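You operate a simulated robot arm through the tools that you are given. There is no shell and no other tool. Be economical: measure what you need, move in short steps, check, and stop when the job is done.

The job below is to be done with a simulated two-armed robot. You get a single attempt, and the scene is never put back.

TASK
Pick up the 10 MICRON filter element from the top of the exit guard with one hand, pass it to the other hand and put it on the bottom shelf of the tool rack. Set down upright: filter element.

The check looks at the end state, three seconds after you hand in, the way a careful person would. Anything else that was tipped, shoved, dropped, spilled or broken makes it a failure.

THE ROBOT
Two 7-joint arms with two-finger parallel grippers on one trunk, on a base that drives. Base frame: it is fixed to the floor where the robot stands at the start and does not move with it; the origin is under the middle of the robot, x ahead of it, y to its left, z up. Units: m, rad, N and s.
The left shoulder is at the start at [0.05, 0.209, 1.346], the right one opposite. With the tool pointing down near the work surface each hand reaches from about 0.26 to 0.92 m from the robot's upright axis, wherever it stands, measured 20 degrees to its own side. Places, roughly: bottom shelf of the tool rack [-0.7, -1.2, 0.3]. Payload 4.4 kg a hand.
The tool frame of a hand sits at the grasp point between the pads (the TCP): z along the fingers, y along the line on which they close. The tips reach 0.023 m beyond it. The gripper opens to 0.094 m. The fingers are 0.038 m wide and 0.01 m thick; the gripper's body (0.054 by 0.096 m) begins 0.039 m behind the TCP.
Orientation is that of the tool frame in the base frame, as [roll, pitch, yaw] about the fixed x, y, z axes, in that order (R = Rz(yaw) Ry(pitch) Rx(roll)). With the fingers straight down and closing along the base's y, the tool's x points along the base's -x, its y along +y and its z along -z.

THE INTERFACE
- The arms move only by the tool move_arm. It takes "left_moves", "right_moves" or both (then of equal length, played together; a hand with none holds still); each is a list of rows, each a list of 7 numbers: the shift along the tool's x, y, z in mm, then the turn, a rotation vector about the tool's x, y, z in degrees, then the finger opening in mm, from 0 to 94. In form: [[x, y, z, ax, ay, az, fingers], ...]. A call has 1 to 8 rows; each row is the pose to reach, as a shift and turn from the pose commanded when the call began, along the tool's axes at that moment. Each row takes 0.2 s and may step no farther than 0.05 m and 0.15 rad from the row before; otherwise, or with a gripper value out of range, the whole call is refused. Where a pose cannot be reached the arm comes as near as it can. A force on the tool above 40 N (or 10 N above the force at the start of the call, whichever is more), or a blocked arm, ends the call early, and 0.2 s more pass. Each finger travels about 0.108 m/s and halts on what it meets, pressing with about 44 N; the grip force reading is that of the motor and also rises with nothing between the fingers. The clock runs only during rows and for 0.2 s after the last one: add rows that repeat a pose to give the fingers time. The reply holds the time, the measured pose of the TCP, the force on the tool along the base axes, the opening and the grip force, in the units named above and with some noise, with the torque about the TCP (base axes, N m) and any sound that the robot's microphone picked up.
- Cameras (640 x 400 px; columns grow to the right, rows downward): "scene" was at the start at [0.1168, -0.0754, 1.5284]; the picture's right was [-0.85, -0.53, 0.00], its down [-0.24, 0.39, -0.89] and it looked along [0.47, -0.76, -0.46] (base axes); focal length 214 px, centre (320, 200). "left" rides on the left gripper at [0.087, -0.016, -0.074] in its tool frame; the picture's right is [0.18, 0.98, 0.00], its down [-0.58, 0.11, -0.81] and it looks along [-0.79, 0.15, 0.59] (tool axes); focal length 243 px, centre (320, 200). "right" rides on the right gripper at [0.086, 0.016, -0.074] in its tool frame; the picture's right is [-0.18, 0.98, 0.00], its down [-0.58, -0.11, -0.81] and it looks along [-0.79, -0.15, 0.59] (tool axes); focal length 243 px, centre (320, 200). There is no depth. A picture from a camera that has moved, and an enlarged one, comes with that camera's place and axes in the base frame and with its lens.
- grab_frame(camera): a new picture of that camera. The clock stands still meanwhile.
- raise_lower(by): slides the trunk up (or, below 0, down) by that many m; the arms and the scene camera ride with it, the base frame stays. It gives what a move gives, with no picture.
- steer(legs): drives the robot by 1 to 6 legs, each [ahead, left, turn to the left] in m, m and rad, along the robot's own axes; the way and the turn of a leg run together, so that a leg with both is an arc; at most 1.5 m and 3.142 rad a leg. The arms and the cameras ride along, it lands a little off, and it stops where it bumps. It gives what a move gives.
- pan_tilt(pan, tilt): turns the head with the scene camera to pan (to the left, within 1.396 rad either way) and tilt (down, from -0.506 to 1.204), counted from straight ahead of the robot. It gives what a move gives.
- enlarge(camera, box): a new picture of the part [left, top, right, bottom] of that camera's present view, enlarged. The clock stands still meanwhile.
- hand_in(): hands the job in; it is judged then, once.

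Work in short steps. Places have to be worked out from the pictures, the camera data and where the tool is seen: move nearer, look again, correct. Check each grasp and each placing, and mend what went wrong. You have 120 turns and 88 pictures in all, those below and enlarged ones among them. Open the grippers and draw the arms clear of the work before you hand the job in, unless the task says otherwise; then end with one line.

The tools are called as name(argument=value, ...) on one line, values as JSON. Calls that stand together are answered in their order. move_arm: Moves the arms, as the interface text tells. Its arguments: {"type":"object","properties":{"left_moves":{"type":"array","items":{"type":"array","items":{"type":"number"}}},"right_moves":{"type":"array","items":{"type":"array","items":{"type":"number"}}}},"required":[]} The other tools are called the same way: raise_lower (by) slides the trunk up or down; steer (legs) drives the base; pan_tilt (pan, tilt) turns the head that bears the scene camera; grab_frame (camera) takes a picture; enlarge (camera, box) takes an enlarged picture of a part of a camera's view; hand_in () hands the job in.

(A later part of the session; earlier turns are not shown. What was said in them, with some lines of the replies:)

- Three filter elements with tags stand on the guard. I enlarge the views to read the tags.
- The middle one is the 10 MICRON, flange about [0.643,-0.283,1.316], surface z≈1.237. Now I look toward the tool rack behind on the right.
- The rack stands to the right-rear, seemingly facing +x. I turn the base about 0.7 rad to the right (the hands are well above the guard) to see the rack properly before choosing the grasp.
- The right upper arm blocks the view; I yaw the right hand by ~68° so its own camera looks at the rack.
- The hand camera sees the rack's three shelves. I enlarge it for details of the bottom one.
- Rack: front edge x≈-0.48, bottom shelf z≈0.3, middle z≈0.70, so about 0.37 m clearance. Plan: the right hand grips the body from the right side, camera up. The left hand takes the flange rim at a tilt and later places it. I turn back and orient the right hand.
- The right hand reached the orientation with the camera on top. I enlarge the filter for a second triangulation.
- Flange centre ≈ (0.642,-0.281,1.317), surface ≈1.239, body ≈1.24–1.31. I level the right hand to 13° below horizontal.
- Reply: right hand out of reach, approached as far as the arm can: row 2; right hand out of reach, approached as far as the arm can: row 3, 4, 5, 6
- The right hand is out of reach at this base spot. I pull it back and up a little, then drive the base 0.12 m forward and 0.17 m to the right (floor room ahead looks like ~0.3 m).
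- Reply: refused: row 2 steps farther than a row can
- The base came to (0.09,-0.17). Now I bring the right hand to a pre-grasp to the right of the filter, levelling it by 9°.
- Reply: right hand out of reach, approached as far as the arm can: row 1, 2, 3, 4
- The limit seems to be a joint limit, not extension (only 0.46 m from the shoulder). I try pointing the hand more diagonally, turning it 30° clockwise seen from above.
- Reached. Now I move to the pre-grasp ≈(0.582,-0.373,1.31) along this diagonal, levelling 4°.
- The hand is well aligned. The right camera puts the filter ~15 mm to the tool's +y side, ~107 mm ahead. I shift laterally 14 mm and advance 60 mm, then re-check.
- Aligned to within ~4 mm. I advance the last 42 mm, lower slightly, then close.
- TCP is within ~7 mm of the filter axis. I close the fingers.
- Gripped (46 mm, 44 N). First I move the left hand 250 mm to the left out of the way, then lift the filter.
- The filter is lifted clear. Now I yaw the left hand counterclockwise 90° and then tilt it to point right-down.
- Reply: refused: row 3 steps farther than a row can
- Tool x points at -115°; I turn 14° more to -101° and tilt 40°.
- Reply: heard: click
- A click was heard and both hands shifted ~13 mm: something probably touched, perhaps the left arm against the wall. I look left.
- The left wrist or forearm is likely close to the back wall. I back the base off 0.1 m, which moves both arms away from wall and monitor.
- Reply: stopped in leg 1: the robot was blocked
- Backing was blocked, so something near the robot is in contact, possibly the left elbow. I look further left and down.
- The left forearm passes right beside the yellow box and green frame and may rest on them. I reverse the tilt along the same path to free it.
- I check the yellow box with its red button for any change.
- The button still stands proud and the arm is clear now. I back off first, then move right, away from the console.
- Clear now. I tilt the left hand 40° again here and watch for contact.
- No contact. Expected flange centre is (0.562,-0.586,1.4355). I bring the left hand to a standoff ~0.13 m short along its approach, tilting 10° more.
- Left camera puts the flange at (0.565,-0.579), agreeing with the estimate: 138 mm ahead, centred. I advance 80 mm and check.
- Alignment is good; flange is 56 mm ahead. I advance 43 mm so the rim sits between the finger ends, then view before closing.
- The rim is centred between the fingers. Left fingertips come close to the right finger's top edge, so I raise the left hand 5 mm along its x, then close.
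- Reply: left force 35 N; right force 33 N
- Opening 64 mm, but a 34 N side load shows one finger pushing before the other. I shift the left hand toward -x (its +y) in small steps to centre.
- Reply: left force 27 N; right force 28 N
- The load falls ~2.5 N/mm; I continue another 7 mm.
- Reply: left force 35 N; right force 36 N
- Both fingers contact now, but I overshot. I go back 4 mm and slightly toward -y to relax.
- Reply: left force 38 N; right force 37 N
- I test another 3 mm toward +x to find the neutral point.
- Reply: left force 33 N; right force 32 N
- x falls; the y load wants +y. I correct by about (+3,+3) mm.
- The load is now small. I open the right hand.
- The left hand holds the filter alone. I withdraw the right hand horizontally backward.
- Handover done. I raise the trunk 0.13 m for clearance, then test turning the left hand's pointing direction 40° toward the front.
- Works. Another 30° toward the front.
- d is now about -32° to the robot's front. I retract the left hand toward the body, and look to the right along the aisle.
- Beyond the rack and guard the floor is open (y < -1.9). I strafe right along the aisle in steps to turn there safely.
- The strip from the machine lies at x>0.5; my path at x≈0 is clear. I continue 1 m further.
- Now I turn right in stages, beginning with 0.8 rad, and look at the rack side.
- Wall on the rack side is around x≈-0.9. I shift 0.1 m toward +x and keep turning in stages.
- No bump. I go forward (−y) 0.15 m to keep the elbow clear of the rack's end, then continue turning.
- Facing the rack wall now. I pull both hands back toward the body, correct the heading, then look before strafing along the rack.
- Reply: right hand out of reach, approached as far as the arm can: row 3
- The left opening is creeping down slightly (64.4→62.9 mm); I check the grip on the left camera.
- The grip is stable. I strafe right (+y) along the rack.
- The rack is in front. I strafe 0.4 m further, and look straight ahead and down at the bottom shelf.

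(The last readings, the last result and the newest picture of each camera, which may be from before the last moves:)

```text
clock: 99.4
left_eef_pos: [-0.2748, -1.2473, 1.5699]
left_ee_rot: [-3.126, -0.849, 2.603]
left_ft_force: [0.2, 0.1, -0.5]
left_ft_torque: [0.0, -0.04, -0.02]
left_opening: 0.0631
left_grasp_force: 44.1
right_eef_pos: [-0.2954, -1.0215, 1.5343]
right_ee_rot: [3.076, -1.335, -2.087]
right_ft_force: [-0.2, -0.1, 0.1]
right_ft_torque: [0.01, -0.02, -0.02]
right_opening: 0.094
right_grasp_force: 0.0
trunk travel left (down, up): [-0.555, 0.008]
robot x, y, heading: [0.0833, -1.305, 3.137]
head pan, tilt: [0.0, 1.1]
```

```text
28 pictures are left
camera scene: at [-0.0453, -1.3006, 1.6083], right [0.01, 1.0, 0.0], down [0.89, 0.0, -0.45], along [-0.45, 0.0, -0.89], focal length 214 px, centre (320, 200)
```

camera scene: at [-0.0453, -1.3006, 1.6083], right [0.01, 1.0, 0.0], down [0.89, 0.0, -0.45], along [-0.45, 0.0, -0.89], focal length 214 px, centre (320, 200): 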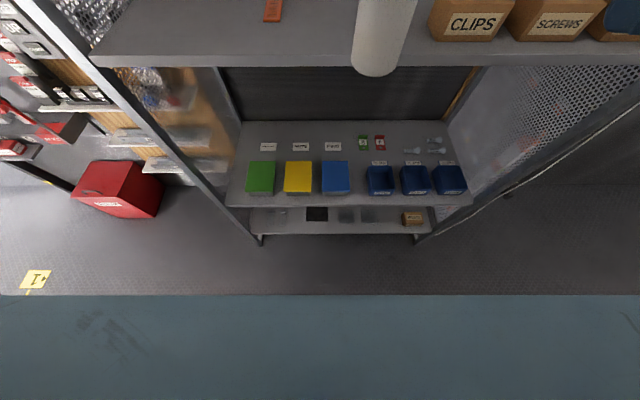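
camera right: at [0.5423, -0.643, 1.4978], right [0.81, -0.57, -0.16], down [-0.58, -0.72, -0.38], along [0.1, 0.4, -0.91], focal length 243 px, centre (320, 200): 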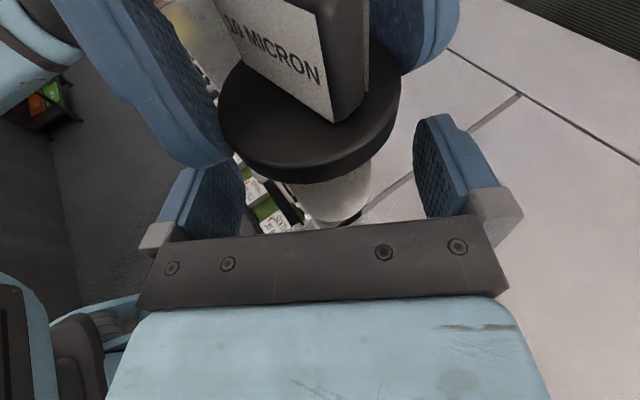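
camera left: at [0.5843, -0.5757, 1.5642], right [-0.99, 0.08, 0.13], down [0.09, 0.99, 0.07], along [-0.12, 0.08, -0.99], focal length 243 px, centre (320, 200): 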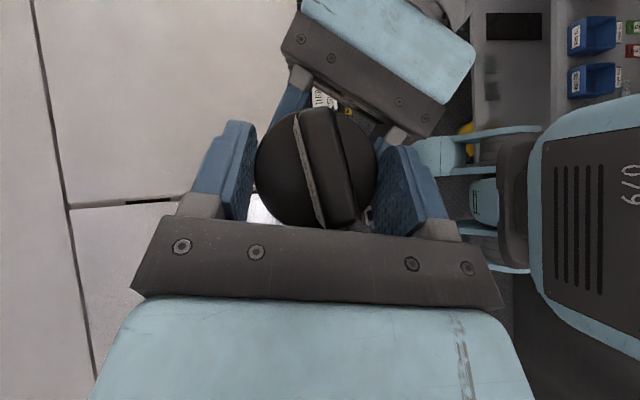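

Frontal view: bottom shelf front edge x≈-0.465, items along it. I lower the trunk 0.5 m (hands stay in front of the rack at x>-0.35), then look closer.

raise_lower(by=-0.5)

pan_tilt(pan=0.0, tilt=0.8)

grab_frame(camera="scene")

```text
refused: -0.5 is not a number from -0.4 to 0.4
```

```text
clock: 100.2
left_eef_pos: [-0.2738, -1.2458, 1.5709]
left_ee_rot: [-3.126, -0.847, 2.604]
left_ft_force: [-0.5, 0.1, -1.1]
left_ft_torque: [0.01, -0.02, -0.01]
left_opening: 0.0632
left_grasp_force: 44.0
right_eef_pos: [-0.2969, -1.0208, 1.534]
right_ee_rot: [3.078, -1.335, -2.088]
right_ft_force: [0.0, -1.1, 0.2]
right_ft_torque: [-0.02, 0.02, 0.0]
right_opening: 0.0942
right_grasp_force: 0.1
trunk travel left (down, up): [-0.555, 0.008]
robot x, y, heading: [0.0853, -1.3056, 3.133]
head pan, tilt: [0.0, 0.799]
```

```text
27 pictures are left
camera scene: at [-0.0629, -1.3007, 1.6299], right [0.0, 1.0, 0.0], down [0.72, 0.0, -0.7], along [-0.7, 0.0, -0.72], focal length 214 px, centre (320, 200)
```

scene: 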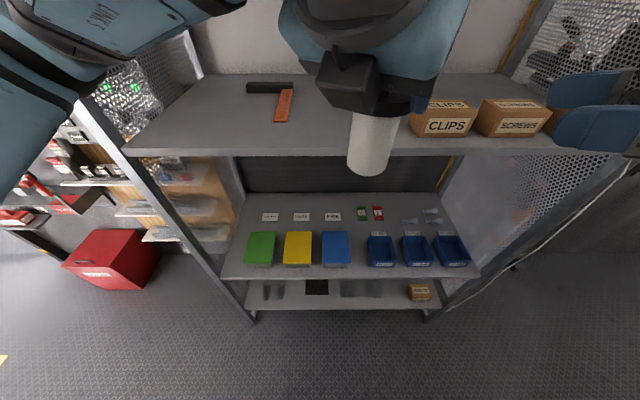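

I lower in two steps.

raise_lower(by=-0.4)

raise_lower(by=-0.15)

grab_frame(camera="scene")

```text
clock: 104.0
left_eef_pos: [-0.274, -1.2461, 1.169]
left_ee_rot: [-3.126, -0.848, 2.602]
left_ft_force: [0.6, -0.2, -1.4]
left_ft_torque: [0.0, -0.02, -0.04]
left_opening: 0.0629
left_grasp_force: 44.2
right_eef_pos: [-0.2958, -1.0219, 1.1344]
right_ee_rot: [3.076, -1.335, -2.086]
right_ft_force: [-0.3, 0.3, -0.2]
right_ft_torque: [-0.02, 0.01, -0.02]
right_opening: 0.094
right_grasp_force: 0.2
trunk travel left (down, up): [-0.155, 0.408]
robot x, y, heading: [0.0833, -1.3033, 3.134]
head pan, tilt: [0.0, 0.799]
```

```text
clock: 105.8
left_eef_pos: [-0.2733, -1.246, 1.0196]
left_ee_rot: [-3.126, -0.848, 2.601]
left_ft_force: [-0.4, 0.9, -1.2]
left_ft_torque: [-0.02, -0.02, -0.01]
left_opening: 0.0632
left_grasp_force: 44.6
right_eef_pos: [-0.2963, -1.0218, 0.9855]
right_ee_rot: [3.076, -1.337, -2.085]
right_ft_force: [0.6, 0.0, -0.4]
right_ft_torque: [-0.01, -0.04, -0.01]
right_opening: 0.0938
right_grasp_force: 0.1
trunk travel left (down, up): [-0.005, 0.558]
robot x, y, heading: [0.0861, -1.3036, 3.14]
head pan, tilt: [0.0, 0.799]
```

```text
26 pictures are left
camera scene: at [-0.0628, -1.3008, 1.0801], right [0.0, 1.0, 0.0], down [0.72, 0.0, -0.7], along [-0.7, 0.0, -0.72], focal length 214 px, centre (320, 200)
```

scene: 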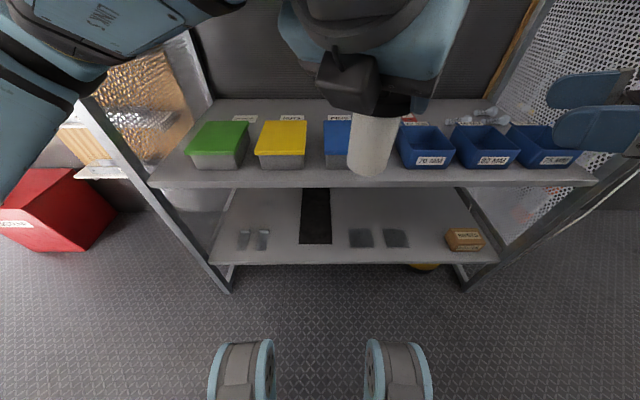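

enlarge(camera="scene", box=[200, 175, 500, 275])

```text
2.13 times, centred on (350, 225) of scene
camera zoom: at [-0.0628, -1.3008, 1.0801], right [0.0, 1.0, 0.0], down [0.72, 0.0, -0.7], along [-0.7, 0.0, -0.72], focal length 458 px, centre (256, 147)
```

zoom: 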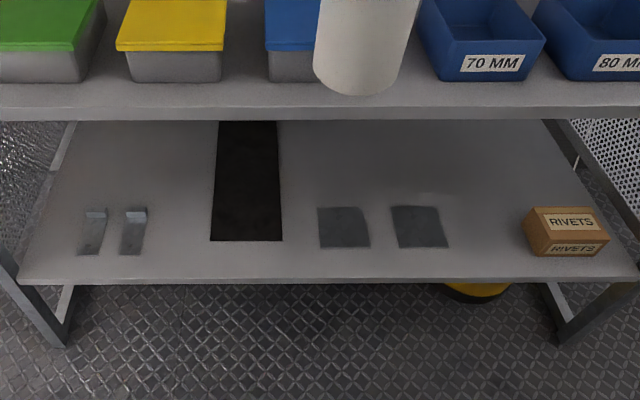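

A free spot lies between the second grey sheet (ends y≈-0.92) and the RIVETS box (starts y≈-0.77). Target filter centre ≈(-0.565,-0.86). The filter projects as upright within ~2°. I strafe right 0.38 m and forward a little.

steer(legs=[[0.02, -0.37, 0]])

grab_frame(camera="scene")

```text
clock: 109.7
left_eef_pos: [-0.3037, -0.8696, 1.0201]
left_ee_rot: [-3.126, -0.848, 2.597]
left_ft_force: [0.4, 0.2, -0.8]
left_ft_torque: [-0.01, 0.0, 0.02]
left_opening: 0.0633
left_grasp_force: 43.8
right_eef_pos: [-0.3259, -0.6437, 0.9845]
right_ee_rot: [3.074, -1.334, -2.091]
right_ft_force: [0.6, 0.2, 0.1]
right_ft_torque: [0.04, -0.01, 0.01]
right_opening: 0.094
right_grasp_force: 0.1
trunk travel left (down, up): [-0.005, 0.558]
robot x, y, heading: [0.0577, -0.9307, 3.129]
head pan, tilt: [0.0, 0.799]
stopped in leg 1: the robot was blocked; the commanded pose is now the measured one
```

```text
24 pictures are left
camera scene: at [-0.0934, -0.9252, 1.08], right [0.01, 1.0, 0.0], down [0.72, -0.01, -0.7], along [-0.7, 0.01, -0.72], focal length 214 px, centre (320, 200)
```

scene: 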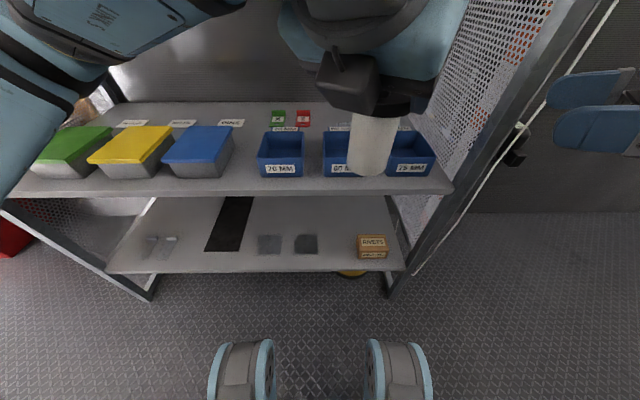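

The base was blocked at the end of the move. I back off 0.04 m to the left to relieve contact and look to the right.

steer(legs=[[0, 0.04, 0]])

pan_tilt(pan=-1.3, tilt=0.5)

grab_frame(camera="scene")

```text
clock: 110.7
left_eef_pos: [-0.3048, -0.9099, 1.0201]
left_ee_rot: [-3.125, -0.848, 2.595]
left_ft_force: [0.4, -0.3, -0.8]
left_ft_torque: [-0.01, 0.01, 0.0]
left_opening: 0.063
left_grasp_force: 44.0
right_eef_pos: [-0.3248, -0.6837, 0.9838]
right_ee_rot: [3.075, -1.336, -2.091]
right_ft_force: [0.2, -0.4, 0.8]
right_ft_torque: [-0.01, -0.01, 0.0]
right_opening: 0.0943
right_grasp_force: 0.0
trunk travel left (down, up): [-0.005, 0.558]
robot x, y, heading: [0.0528, -0.9699, 3.134]
head pan, tilt: [0.0, 0.799]
```

```text
clock: 112.2
left_eef_pos: [-0.306, -0.9106, 1.0198]
left_ee_rot: [-3.127, -0.846, 2.599]
left_ft_force: [-0.5, -0.7, -0.6]
left_ft_torque: [0.0, -0.02, -0.02]
left_opening: 0.063
left_grasp_force: 43.8
right_eef_pos: [-0.3249, -0.6841, 0.9853]
right_ee_rot: [3.074, -1.334, -2.093]
right_ft_force: [-0.1, -0.1, 1.0]
right_ft_torque: [0.03, 0.04, 0.01]
right_opening: 0.0941
right_grasp_force: 0.0
trunk travel left (down, up): [-0.005, 0.558]
robot x, y, heading: [0.0543, -0.9708, 3.136]
head pan, tilt: [-1.3, 0.499]
```

```text
23 pictures are left
camera scene: at [-0.0817, -0.9059, 1.1069], right [0.66, 0.75, 0.0], down [0.35, -0.31, -0.88], along [-0.66, 0.58, -0.47], focal length 214 px, centre (320, 200)
```

scene: 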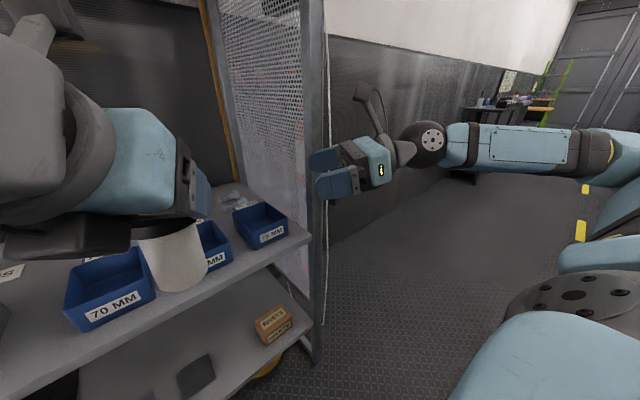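

Nothing is touching on the right now. I lower the left hand 0.4 m straight down in front of the rack.

move_arm(left_moves=[[-37, 0, 33, 0, 0, 0, 40], [-75, 0, 66, 0, 0, 0, 40], [-112, 0, 99, 0, 0, 0, 40], [-150, 0, 133, 0, 0, 0, 40], [-187, 0, 166, 0, 0, 0, 40], [-224, 0, 199, 0, 0, 0, 40], [-262, 0, 232, 0, 0, 0, 40], [-299, 0, 265, 0, 0, 0, 40]])

pan_tilt(pan=0.0, tilt=0.9)

grab_frame(camera="scene")

```text
refused: row 2 steps farther than a row can; nothing moved
```

```text
clock: 113.6
left_eef_pos: [-0.3032, -0.9102, 1.0205]
left_ee_rot: [-3.123, -0.849, 2.596]
left_ft_force: [1.5, -0.4, -1.6]
left_ft_torque: [0.03, -0.03, 0.02]
left_opening: 0.0627
left_grasp_force: 43.9
right_eef_pos: [-0.3249, -0.6837, 0.9844]
right_ee_rot: [3.075, -1.335, -2.094]
right_ft_force: [-0.5, -0.4, 0.0]
right_ft_torque: [-0.02, 0.0, -0.04]
right_opening: 0.094
right_grasp_force: 0.1
trunk travel left (down, up): [-0.005, 0.558]
robot x, y, heading: [0.0548, -0.9683, 3.131]
head pan, tilt: [0.0, 0.901]
```

```text
22 pictures are left
camera scene: at [-0.0887, -0.9652, 1.0721], right [0.01, 1.0, 0.0], down [0.78, -0.01, -0.62], along [-0.62, 0.01, -0.78], focal length 214 px, centre (320, 200)
```

scene: 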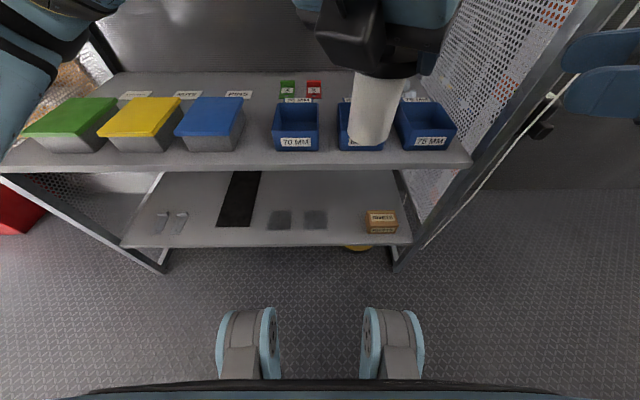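

Retry with 47 mm steps.

move_arm(left_moves=[[-35, 0, 31, 0, 0, 0, 40], [-70, 0, 62, 0, 0, 0, 40], [-105, 0, 93, 0, 0, 0, 40], [-140, 0, 124, 0, 0, 0, 40], [-175, 0, 155, 0, 0, 0, 40], [-210, 0, 186, 0, 0, 0, 40], [-245, 0, 217, 0, 0, 0, 40], [-280, 0, 248, 0, 0, 0, 40]])

grab_frame(camera="scene")

```text
clock: 115.4
left_eef_pos: [-0.308, -0.9134, 0.6469]
left_ee_rot: [-3.124, -0.849, 2.594]
left_ft_force: [0.2, 0.3, -2.0]
left_ft_torque: [-0.01, 0.01, 0.02]
left_opening: 0.063
left_grasp_force: 43.8
right_eef_pos: [-0.3247, -0.6837, 0.9837]
right_ee_rot: [3.077, -1.335, -2.094]
right_ft_force: [-1.6, 0.4, 0.4]
right_ft_torque: [0.0, 0.02, -0.02]
right_opening: 0.0942
right_grasp_force: 0.0
trunk travel left (down, up): [-0.005, 0.558]
robot x, y, heading: [0.0556, -0.966, 3.13]
head pan, tilt: [0.0, 0.901]
```

```text
21 pictures are left
camera scene: at [-0.0886, -0.9648, 1.072], right [0.01, 1.0, 0.0], down [0.78, -0.01, -0.62], along [-0.62, 0.01, -0.78], focal length 214 px, centre (320, 200)
```

scene: 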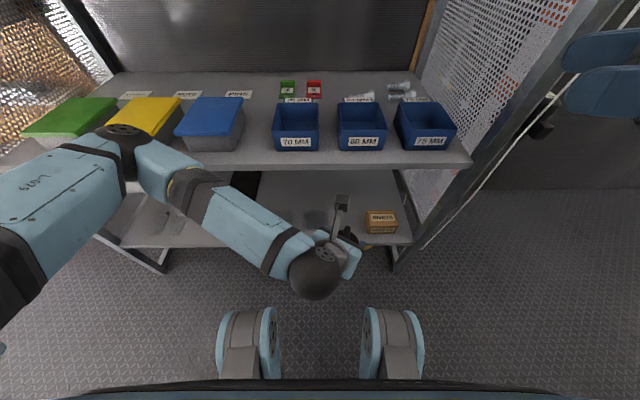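

The reach is fine, but the bent elbow bulges toward the middle-shelf bins. I strafe the base left 0.2 m and move the hand right to compensate, which straightens the arm.

steer(legs=[[0, 0.2, 0]])

move_arm(left_moves=[[14, 36, 16, 0, 0.3, 0, 40], [28, 71, 32, 0, 0.6, 0, 40], [43, 107, 48, 0, 0.9, 0, 40], [57, 143, 64, 0, 1.2, 0, 40], [71, 179, 80, 0, 1.3, 0, 40], [85, 214, 96, 0, 1.3, 0, 40]])

grab_frame(camera="scene")

```text
clock: 117.8
left_eef_pos: [-0.311, -1.1125, 0.6469]
left_ee_rot: [-3.126, -0.848, 2.597]
left_ft_force: [0.0, 0.1, -1.2]
left_ft_torque: [0.03, 0.02, 0.0]
left_opening: 0.0628
left_grasp_force: 43.5
right_eef_pos: [-0.3288, -0.8841, 0.9845]
right_ee_rot: [3.074, -1.337, -2.089]
right_ft_force: [0.5, -0.2, -0.7]
right_ft_torque: [0.03, 0.0, 0.01]
right_opening: 0.094
right_grasp_force: 0.0
trunk travel left (down, up): [-0.005, 0.558]
robot x, y, heading: [0.0522, -1.1699, 3.137]
head pan, tilt: [0.0, 0.901]
```

```text
clock: 119.2
left_eef_pos: [-0.3133, -0.8641, 0.6466]
left_ee_rot: [-3.124, -0.872, 2.595]
left_ft_force: [0.4, -0.1, -1.6]
left_ft_torque: [0.01, 0.04, -0.02]
left_opening: 0.063
left_grasp_force: 43.6
right_eef_pos: [-0.3278, -0.8841, 0.9848]
right_ee_rot: [3.076, -1.335, -2.092]
right_ft_force: [0.5, 0.6, -0.6]
right_ft_torque: [0.01, 0.02, -0.01]
right_opening: 0.0938
right_grasp_force: 0.1
trunk travel left (down, up): [-0.005, 0.558]
robot x, y, heading: [0.0485, -1.1647, 3.136]
head pan, tilt: [0.0, 0.901]
```

```text
20 pictures are left
camera scene: at [-0.0906, -1.1647, 1.0721], right [0.01, 1.0, 0.0], down [0.78, -0.01, -0.62], along [-0.62, 0.01, -0.78], focal length 214 px, centre (320, 200)
```

scene: 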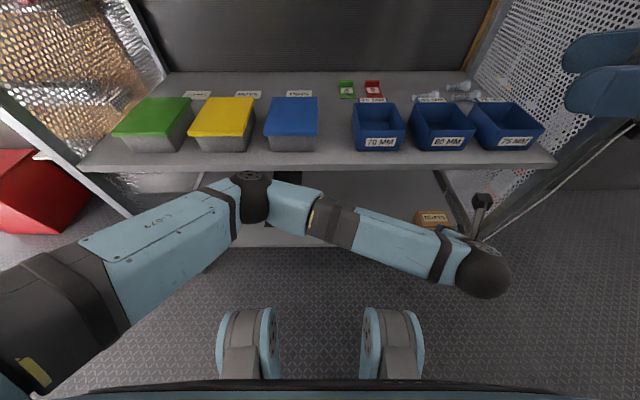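

Elbow is clear of the shelf edge. I lower the hand by 0.215 m so the filter's bottom is ~4 cm above the shelf level, still outside.

move_arm(left_moves=[[-33, 0, 28, 0, 0, 0, 40], [-66, 0, 55, 0, 0, 0, 40], [-99, 0, 83, 0, 0, 0, 40], [-132, 0, 110, 0, 0, 0, 40], [-165, 0, 138, 0, 0, 0, 40]])

grab_frame(camera="scene")

grab_frame(camera="left")

```text
clock: 120.4
left_eef_pos: [-0.3381, -0.8863, 0.447]
left_ee_rot: [-3.126, -0.874, 2.613]
left_ft_force: [-0.1, -0.4, -0.9]
left_ft_torque: [0.0, -0.01, -0.02]
left_opening: 0.0629
left_grasp_force: 43.5
left hand out of reach, approached as far as the arm can: row 4, 5
right_eef_pos: [-0.3291, -0.8847, 0.9832]
right_ee_rot: [3.082, -1.334, -2.096]
right_ft_force: [0.2, 0.3, -0.2]
right_ft_torque: [0.02, -0.02, 0.0]
right_opening: 0.0939
right_grasp_force: 0.2
trunk travel left (down, up): [-0.005, 0.558]
robot x, y, heading: [0.0481, -1.1662, 3.131]
head pan, tilt: [0.0, 0.901]
```

```text
19 pictures are left
camera scene: at [-0.0924, -1.1656, 1.0705], right [0.01, 1.0, 0.0], down [0.79, -0.01, -0.62], along [-0.62, 0.01, -0.79], focal length 214 px, centre (320, 200)
```

scene: 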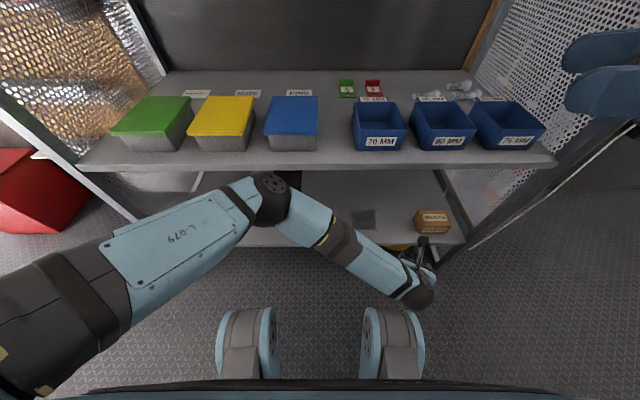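

```text
18 pictures are left
camera left: at [-0.3438, -0.9002, 0.5619], right [0.38, 0.91, 0.13], down [0.92, -0.39, 0.07], along [0.12, 0.09, -0.99], focal length 243 px, centre (320, 200)
```

left: 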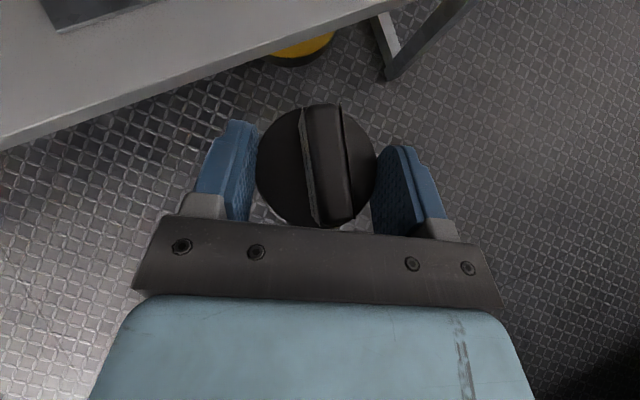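

Reach limit hit at z=0.447, still enough clearance (bottom ≈0.356). I try moving inward 90 mm and see how the arm behaves.

move_arm(left_moves=[[24, -22, 29, 0, 0, 0, 40], [48, -44, 58, 0, 0, 0, 40]])

```text
clock: 121.0
left_eef_pos: [-0.41, -0.8841, 0.4426]
left_ee_rot: [-3.125, -0.87, 2.597]
left_ft_force: [-0.7, 0.7, -0.9]
left_ft_torque: [-0.04, -0.02, 0.01]
left_opening: 0.0629
left_grasp_force: 44.1
right_eef_pos: [-0.3273, -0.8842, 0.9837]
right_ee_rot: [3.076, -1.336, -2.091]
right_ft_force: [-0.3, 0.1, -0.9]
right_ft_torque: [-0.01, 0.01, 0.0]
right_opening: 0.094
right_grasp_force: 0.1
trunk travel left (down, up): [-0.005, 0.558]
robot x, y, heading: [0.0522, -1.1691, 3.132]
head pan, tilt: [0.0, 0.901]
```

Inside it is reachable. I continue inward two-thirds of the way and check.

move_arm(left_moves=[[23, -19, 34, 0, 0, 0, 40], [46, -38, 68, 0, 0, 0, 40]])

grab_frame(camera="left")

grab_frame(camera="scene")

```text
clock: 121.6
left_eef_pos: [-0.5035, -0.8747, 0.435]
left_ee_rot: [-3.125, -0.869, 2.597]
left_ft_force: [0.6, 0.2, -1.7]
left_ft_torque: [0.01, -0.02, -0.01]
left_opening: 0.0629
left_grasp_force: 43.9
right_eef_pos: [-0.3276, -0.8837, 0.9837]
right_ee_rot: [3.076, -1.335, -2.091]
right_ft_force: [0.1, 0.0, -0.4]
right_ft_torque: [-0.04, 0.01, 0.01]
right_opening: 0.094
right_grasp_force: 0.1
trunk travel left (down, up): [-0.005, 0.558]
robot x, y, heading: [0.05, -1.1655, 3.131]
head pan, tilt: [0.0, 0.901]
```

```text
17 pictures are left
camera left: at [-0.5077, -0.8893, 0.5496], right [0.4, 0.91, 0.13], down [0.91, -0.41, 0.07], along [0.12, 0.09, -0.99], focal length 243 px, centre (320, 200)
```

left: 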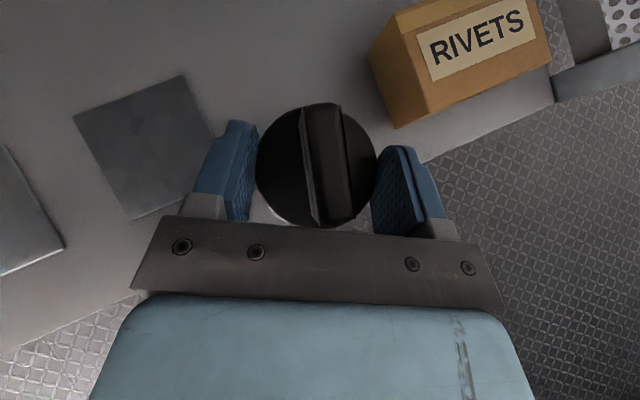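

```text
16 pictures are left
camera scene: at [-0.0908, -1.1649, 1.072], right [0.01, 1.0, 0.0], down [0.78, -0.01, -0.62], along [-0.62, 0.01, -0.78], focal length 214 px, centre (320, 200)
```

scene: 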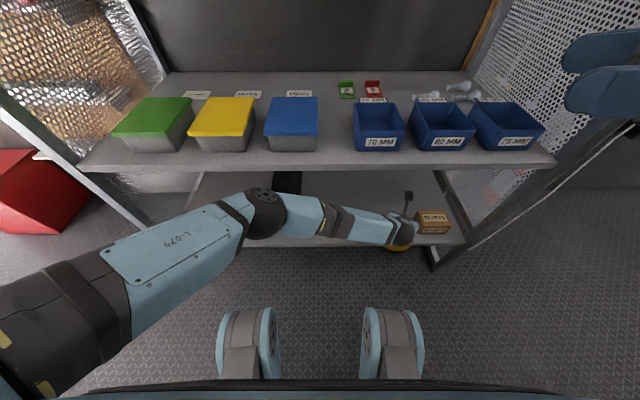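

The gap between the sheet and RIVETS box is as expected. I move the last 32 mm inward while lowering 30 mm.

move_arm(left_moves=[[9, -8, 13, 0, 0, 0, 40], [7, -11, 31, 0, 0, 0, 40], [-3, -11, 43, 0, 0, 0, 40]])

grab_frame(camera="left")

grab_frame(camera="right")

```text
clock: 122.4
left_eef_pos: [-0.5397, -0.878, 0.4188]
left_ee_rot: [-3.116, -0.881, 2.596]
left_ft_force: [-2.6, 7.8, 35.3]
left_ft_torque: [0.56, -0.09, 0.05]
left_opening: 0.063
left_grasp_force: 43.8
left hand out of reach, approached as far as the arm can: row 3
right_eef_pos: [-0.3255, -0.886, 0.9875]
right_ee_rot: [3.059, -1.334, -2.075]
right_ft_force: [-0.3, 0.1, -0.8]
right_ft_torque: [0.03, 0.01, -0.04]
right_opening: 0.0939
right_grasp_force: 0.0
trunk travel left (down, up): [-0.005, 0.558]
robot x, y, heading: [0.0494, -1.1703, 3.132]
head pan, tilt: [0.0, 0.901]
```

```text
15 pictures are left
camera left: at [-0.5453, -0.893, 0.533], right [0.4, 0.91, 0.13], down [0.91, -0.41, 0.06], along [0.11, 0.09, -0.99], focal length 243 px, centre (320, 200)
```

left: 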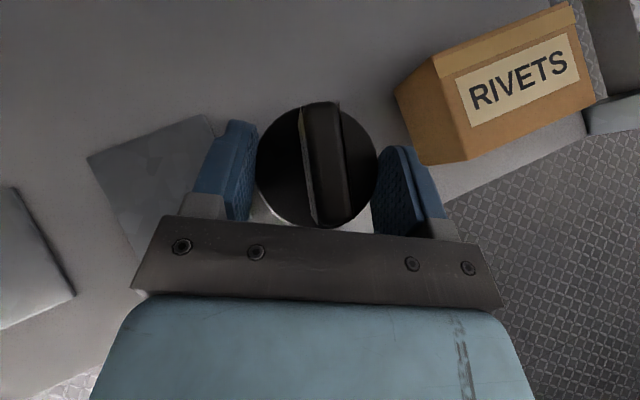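

```text
14 pictures are left
camera right: at [-0.3083, -0.8336, 1.0888], right [-0.8, 0.58, -0.16], down [0.59, 0.71, -0.38], along [-0.11, -0.4, -0.91], focal length 243 px, centre (320, 200)
```

right: 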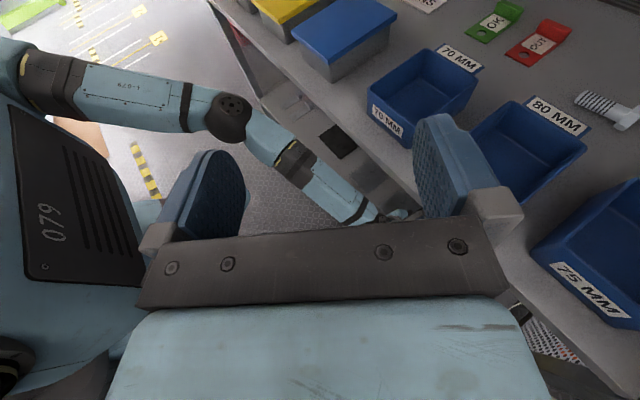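

Contact: 35 N up at TCP z 0.419, and the torque says the robot-side bottom edge touches first. I enlarge the left view to judge the tilt.

enlarge(camera="left", box=[220, 90, 420, 240])

```text
2.67 times, centred on (320, 165) of left
camera zoom: at [-0.5453, -0.893, 0.533], right [0.4, 0.91, 0.13], down [0.91, -0.41, 0.06], along [0.11, 0.09, -0.99], focal length 647 px, centre (320, 293)
```

zoom: 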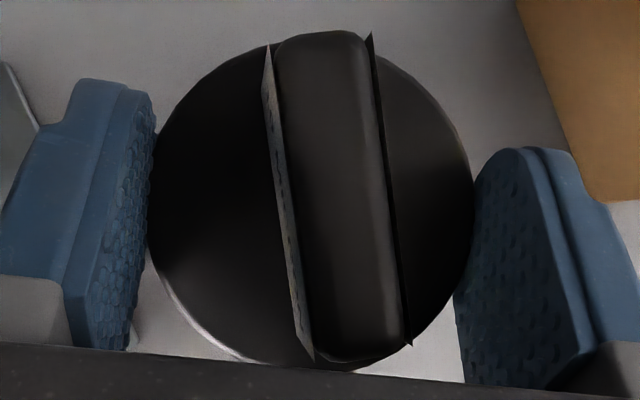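

The body's lower edge peeks out toward the robot, so it probably got dragged at contact. I lift 15 mm and look again.

move_arm(left_moves=[[6, 0, -5, 0, 0, 0, 40], [15, 0, -12, 0, 0, 0, 40], [15, 0, -12, 0, 0, 0, 40]])

enlarge(camera="left", box=[220, 90, 420, 240])

```text
clock: 123.2
left_eef_pos: [-0.5306, -0.8739, 0.4285]
left_ee_rot: [-3.124, -0.87, 2.595]
left_ft_force: [-0.1, -0.4, -1.6]
left_ft_torque: [-0.04, -0.03, 0.01]
left_opening: 0.063
left_grasp_force: 44.2
right_eef_pos: [-0.3281, -0.8848, 0.9848]
right_ee_rot: [3.076, -1.335, -2.092]
right_ft_force: [0.0, -0.5, 0.2]
right_ft_torque: [-0.02, 0.03, 0.0]
right_opening: 0.0942
right_grasp_force: 0.1
trunk travel left (down, up): [-0.005, 0.558]
robot x, y, heading: [0.048, -1.1695, 3.133]
head pan, tilt: [0.0, 0.901]
```

```text
2.67 times, centred on (320, 165) of left
camera zoom: at [-0.5375, -0.8883, 0.5422], right [0.4, 0.91, 0.13], down [0.91, -0.41, 0.07], along [0.12, 0.09, -0.99], focal length 647 px, centre (320, 293)
```

zoom: 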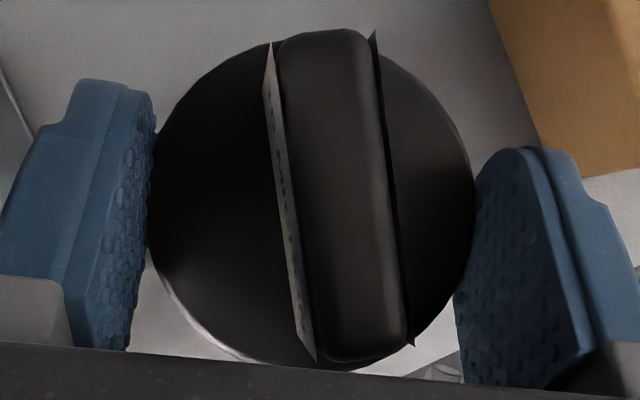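

From the tag-top versus flange geometry the filter is upright within ~2°. I lower straight down in 2.5 mm steps.

move_arm(left_moves=[[-1.9, 0, 1.6, 0, 0, 0, 40], [-3.8, 0, 3.2, 0, 0, 0, 40], [-5.7, 0, 4.8, 0, 0, 0, 40]])

```text
clock: 124.0
left_eef_pos: [-0.5319, -0.874, 0.4206]
left_ee_rot: [-3.124, -0.871, 2.596]
left_ft_force: [0.1, 0.2, -1.7]
left_ft_torque: [0.01, 0.02, -0.04]
left_opening: 0.0631
left_grasp_force: 44.3
right_eef_pos: [-0.3272, -0.8842, 0.9853]
right_ee_rot: [3.074, -1.336, -2.09]
right_ft_force: [-0.7, 1.1, -0.6]
right_ft_torque: [0.0, 0.03, 0.0]
right_opening: 0.094
right_grasp_force: 0.1
trunk travel left (down, up): [-0.005, 0.558]
robot x, y, heading: [0.0531, -1.169, 3.133]
head pan, tilt: [0.0, 0.901]
```

No contact yet; continuing.

move_arm(left_moves=[[-1.9, 0, 1.6, 0, 0, 0, 40], [-3.8, 0, 3.2, 0, 0, 0, 40]])

```text
clock: 124.6
left_eef_pos: [-0.5343, -0.8759, 0.418]
left_ee_rot: [-3.122, -0.875, 2.598]
left_ft_force: [0.6, 1.1, 9.0]
left_ft_torque: [0.2, -0.15, 0.02]
left_opening: 0.0629
left_grasp_force: 44.0
right_eef_pos: [-0.3282, -0.8845, 0.9864]
right_ee_rot: [3.07, -1.334, -2.085]
right_ft_force: [0.0, 0.2, 0.5]
right_ft_torque: [0.01, 0.02, 0.0]
right_opening: 0.0938
right_grasp_force: 0.0
trunk travel left (down, up): [-0.005, 0.558]
robot x, y, heading: [0.0485, -1.1666, 3.135]
head pan, tilt: [0.0, 0.901]
```

Gentle contact, ~10 N. I release slowly to 84 mm (box clearance ~3 cm) without moving.

move_arm(left_moves=[[0, 0, 0, 0, 0, 0, 66], [0, 0, 0, 0, 0, 0, 74], [0, 0, 0, 0, 0, 0, 84], [0, 0, 0, 0, 0, 0, 84]])

grab_frame(camera="left")

```text
clock: 125.6
left_eef_pos: [-0.5337, -0.8764, 0.4148]
left_ee_rot: [-3.125, -0.871, 2.596]
left_ft_force: [-0.2, -0.2, 0.0]
left_ft_torque: [0.01, 0.02, -0.02]
left_opening: 0.0842
left_grasp_force: 0.0
right_eef_pos: [-0.3285, -0.883, 0.9854]
right_ee_rot: [3.075, -1.334, -2.089]
right_ft_force: [-0.7, -0.4, -0.4]
right_ft_torque: [0.0, 0.02, -0.02]
right_opening: 0.0938
right_grasp_force: 0.1
trunk travel left (down, up): [-0.005, 0.558]
robot x, y, heading: [0.053, -1.1699, 3.13]
head pan, tilt: [0.0, 0.901]
```

```text
11 pictures are left
camera left: at [-0.539, -0.89, 0.5301], right [0.4, 0.91, 0.13], down [0.91, -0.41, 0.07], along [0.12, 0.09, -0.99], focal length 243 px, centre (320, 200)
```

left: 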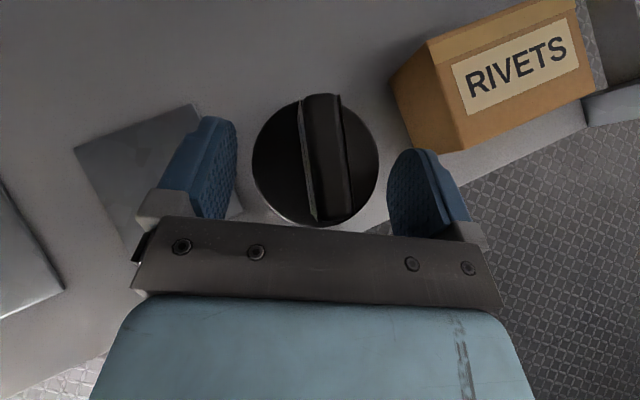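

Released and standing upright. I withdraw back and slightly up.

move_arm(left_moves=[[-6, 2, -18, 0, 0, 0, 84], [-19, 2, -54, 0, 0, 0, 84], [-32, 2, -90, 0, 0, 0, 84], [-45, 2, -126, 0, 0, 0, 84], [-58, 2, -162, 0, 0, 0, 84], [-71, 2, -198, 0, 0, 0, 84]])

grab_frame(camera="left")

grab_frame(camera="scene")

```text
clock: 127.0
left_eef_pos: [-0.3612, -0.9722, 0.4895]
left_ee_rot: [-3.126, -0.871, 2.597]
left_ft_force: [-0.2, 0.0, -0.3]
left_ft_torque: [0.01, -0.03, -0.03]
left_opening: 0.0839
left_grasp_force: 0.1
right_eef_pos: [-0.328, -0.8842, 0.9846]
right_ee_rot: [3.075, -1.336, -2.09]
right_ft_force: [-0.4, 0.2, -0.4]
right_ft_torque: [-0.02, 0.01, 0.03]
right_opening: 0.0941
right_grasp_force: 0.0
trunk travel left (down, up): [-0.005, 0.558]
robot x, y, heading: [0.0491, -1.1719, 3.139]
head pan, tilt: [0.0, 0.901]
```

```text
10 pictures are left
camera left: at [-0.3667, -0.9859, 0.6036], right [0.4, 0.91, 0.13], down [0.91, -0.41, 0.07], along [0.12, 0.09, -0.99], focal length 243 px, centre (320, 200)
```

left: 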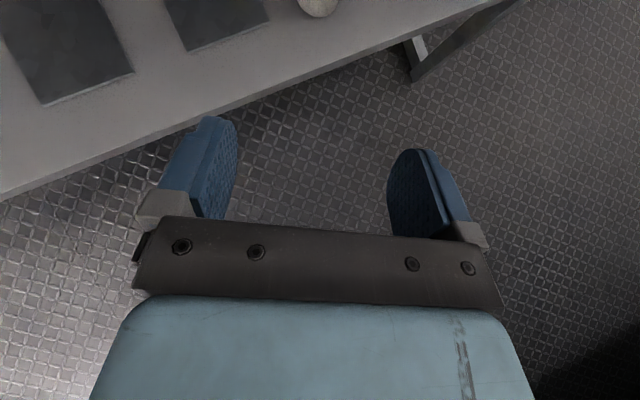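

```text
9 pictures are left
camera scene: at [-0.0905, -1.165, 1.0721], right [0.01, 1.0, 0.0], down [0.78, -0.01, -0.62], along [-0.62, 0.01, -0.78], focal length 214 px, centre (320, 200)
```

scene: 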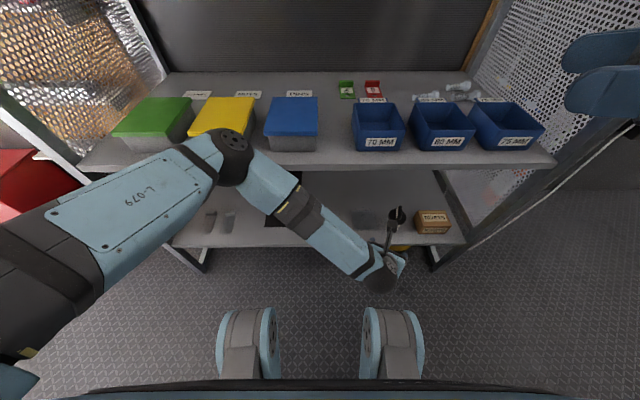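

The filter stands on the shelf. I strafe the base left 0.2 m parallel to the rack to draw the arms further off and verify.

steer(legs=[[-0.02, 0.2, 0]])

enlarge(camera="scene", box=[380, 120, 580, 280])

grab_frame(camera="scene")

```text
clock: 129.4
left_eef_pos: [-0.3439, -1.1676, 0.4894]
left_ee_rot: [-3.123, -0.871, 2.597]
left_ft_force: [-0.5, -1.1, -0.9]
left_ft_torque: [-0.01, -0.03, -0.02]
left_opening: 0.084
left_grasp_force: 0.0
right_eef_pos: [-0.3095, -1.0807, 0.984]
right_ee_rot: [3.075, -1.335, -2.089]
right_ft_force: [0.5, 0.2, 0.3]
right_ft_torque: [-0.03, -0.01, 0.01]
right_opening: 0.0942
right_grasp_force: 0.1
trunk travel left (down, up): [-0.005, 0.558]
robot x, y, heading: [0.0687, -1.3653, 3.133]
head pan, tilt: [0.0, 0.901]
```

```text
2.50 times, centred on (480, 200) of scene
camera zoom: at [-0.0724, -1.3605, 1.0721], right [0.01, 1.0, 0.0], down [0.78, -0.01, -0.62], along [-0.62, 0.01, -0.78], focal length 536 px, centre (-80, 200)
```

zoom: 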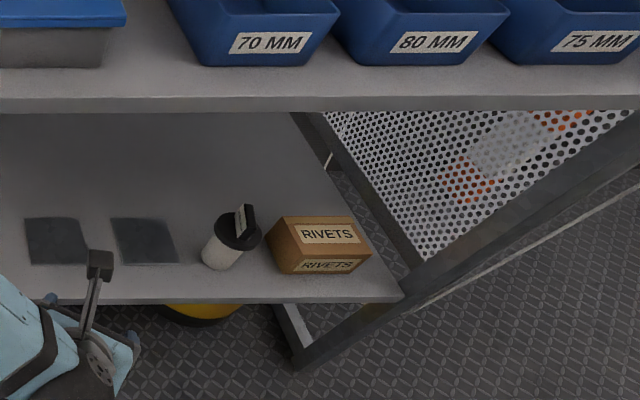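

```text
7 pictures are left
camera scene: at [-0.0724, -1.3605, 1.0721], right [0.01, 1.0, 0.0], down [0.78, -0.01, -0.62], along [-0.62, 0.01, -0.78], focal length 214 px, centre (320, 200)
```

scene: 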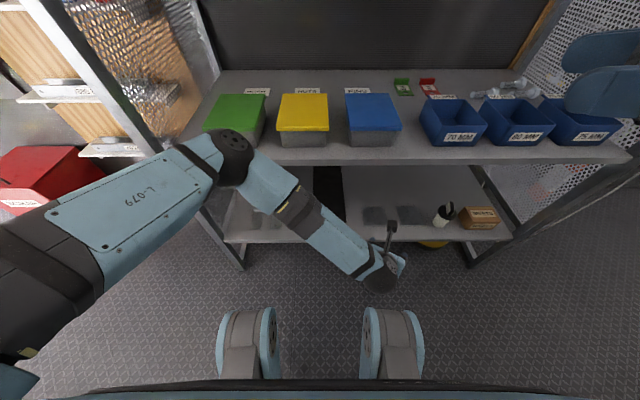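

The 10 MICRON filter stands upright on the bottom shelf, beside the RIVETS box and not touching it. Both hands are open and out of the rack, so I hand in.

hand_in()

```text
The job is handed in.
```

The 10 MICRON filter was picked up with the right hand, passed to the left hand, and now stands upright on the bottom shelf of the tool rack. One thing to know: early on, the left arm touched something near the console (a click was heard, and the arms shifted by about 13 mm); I saw no visible change to the button on the yellow box afterwards, but I can't rule out that it was pressed.
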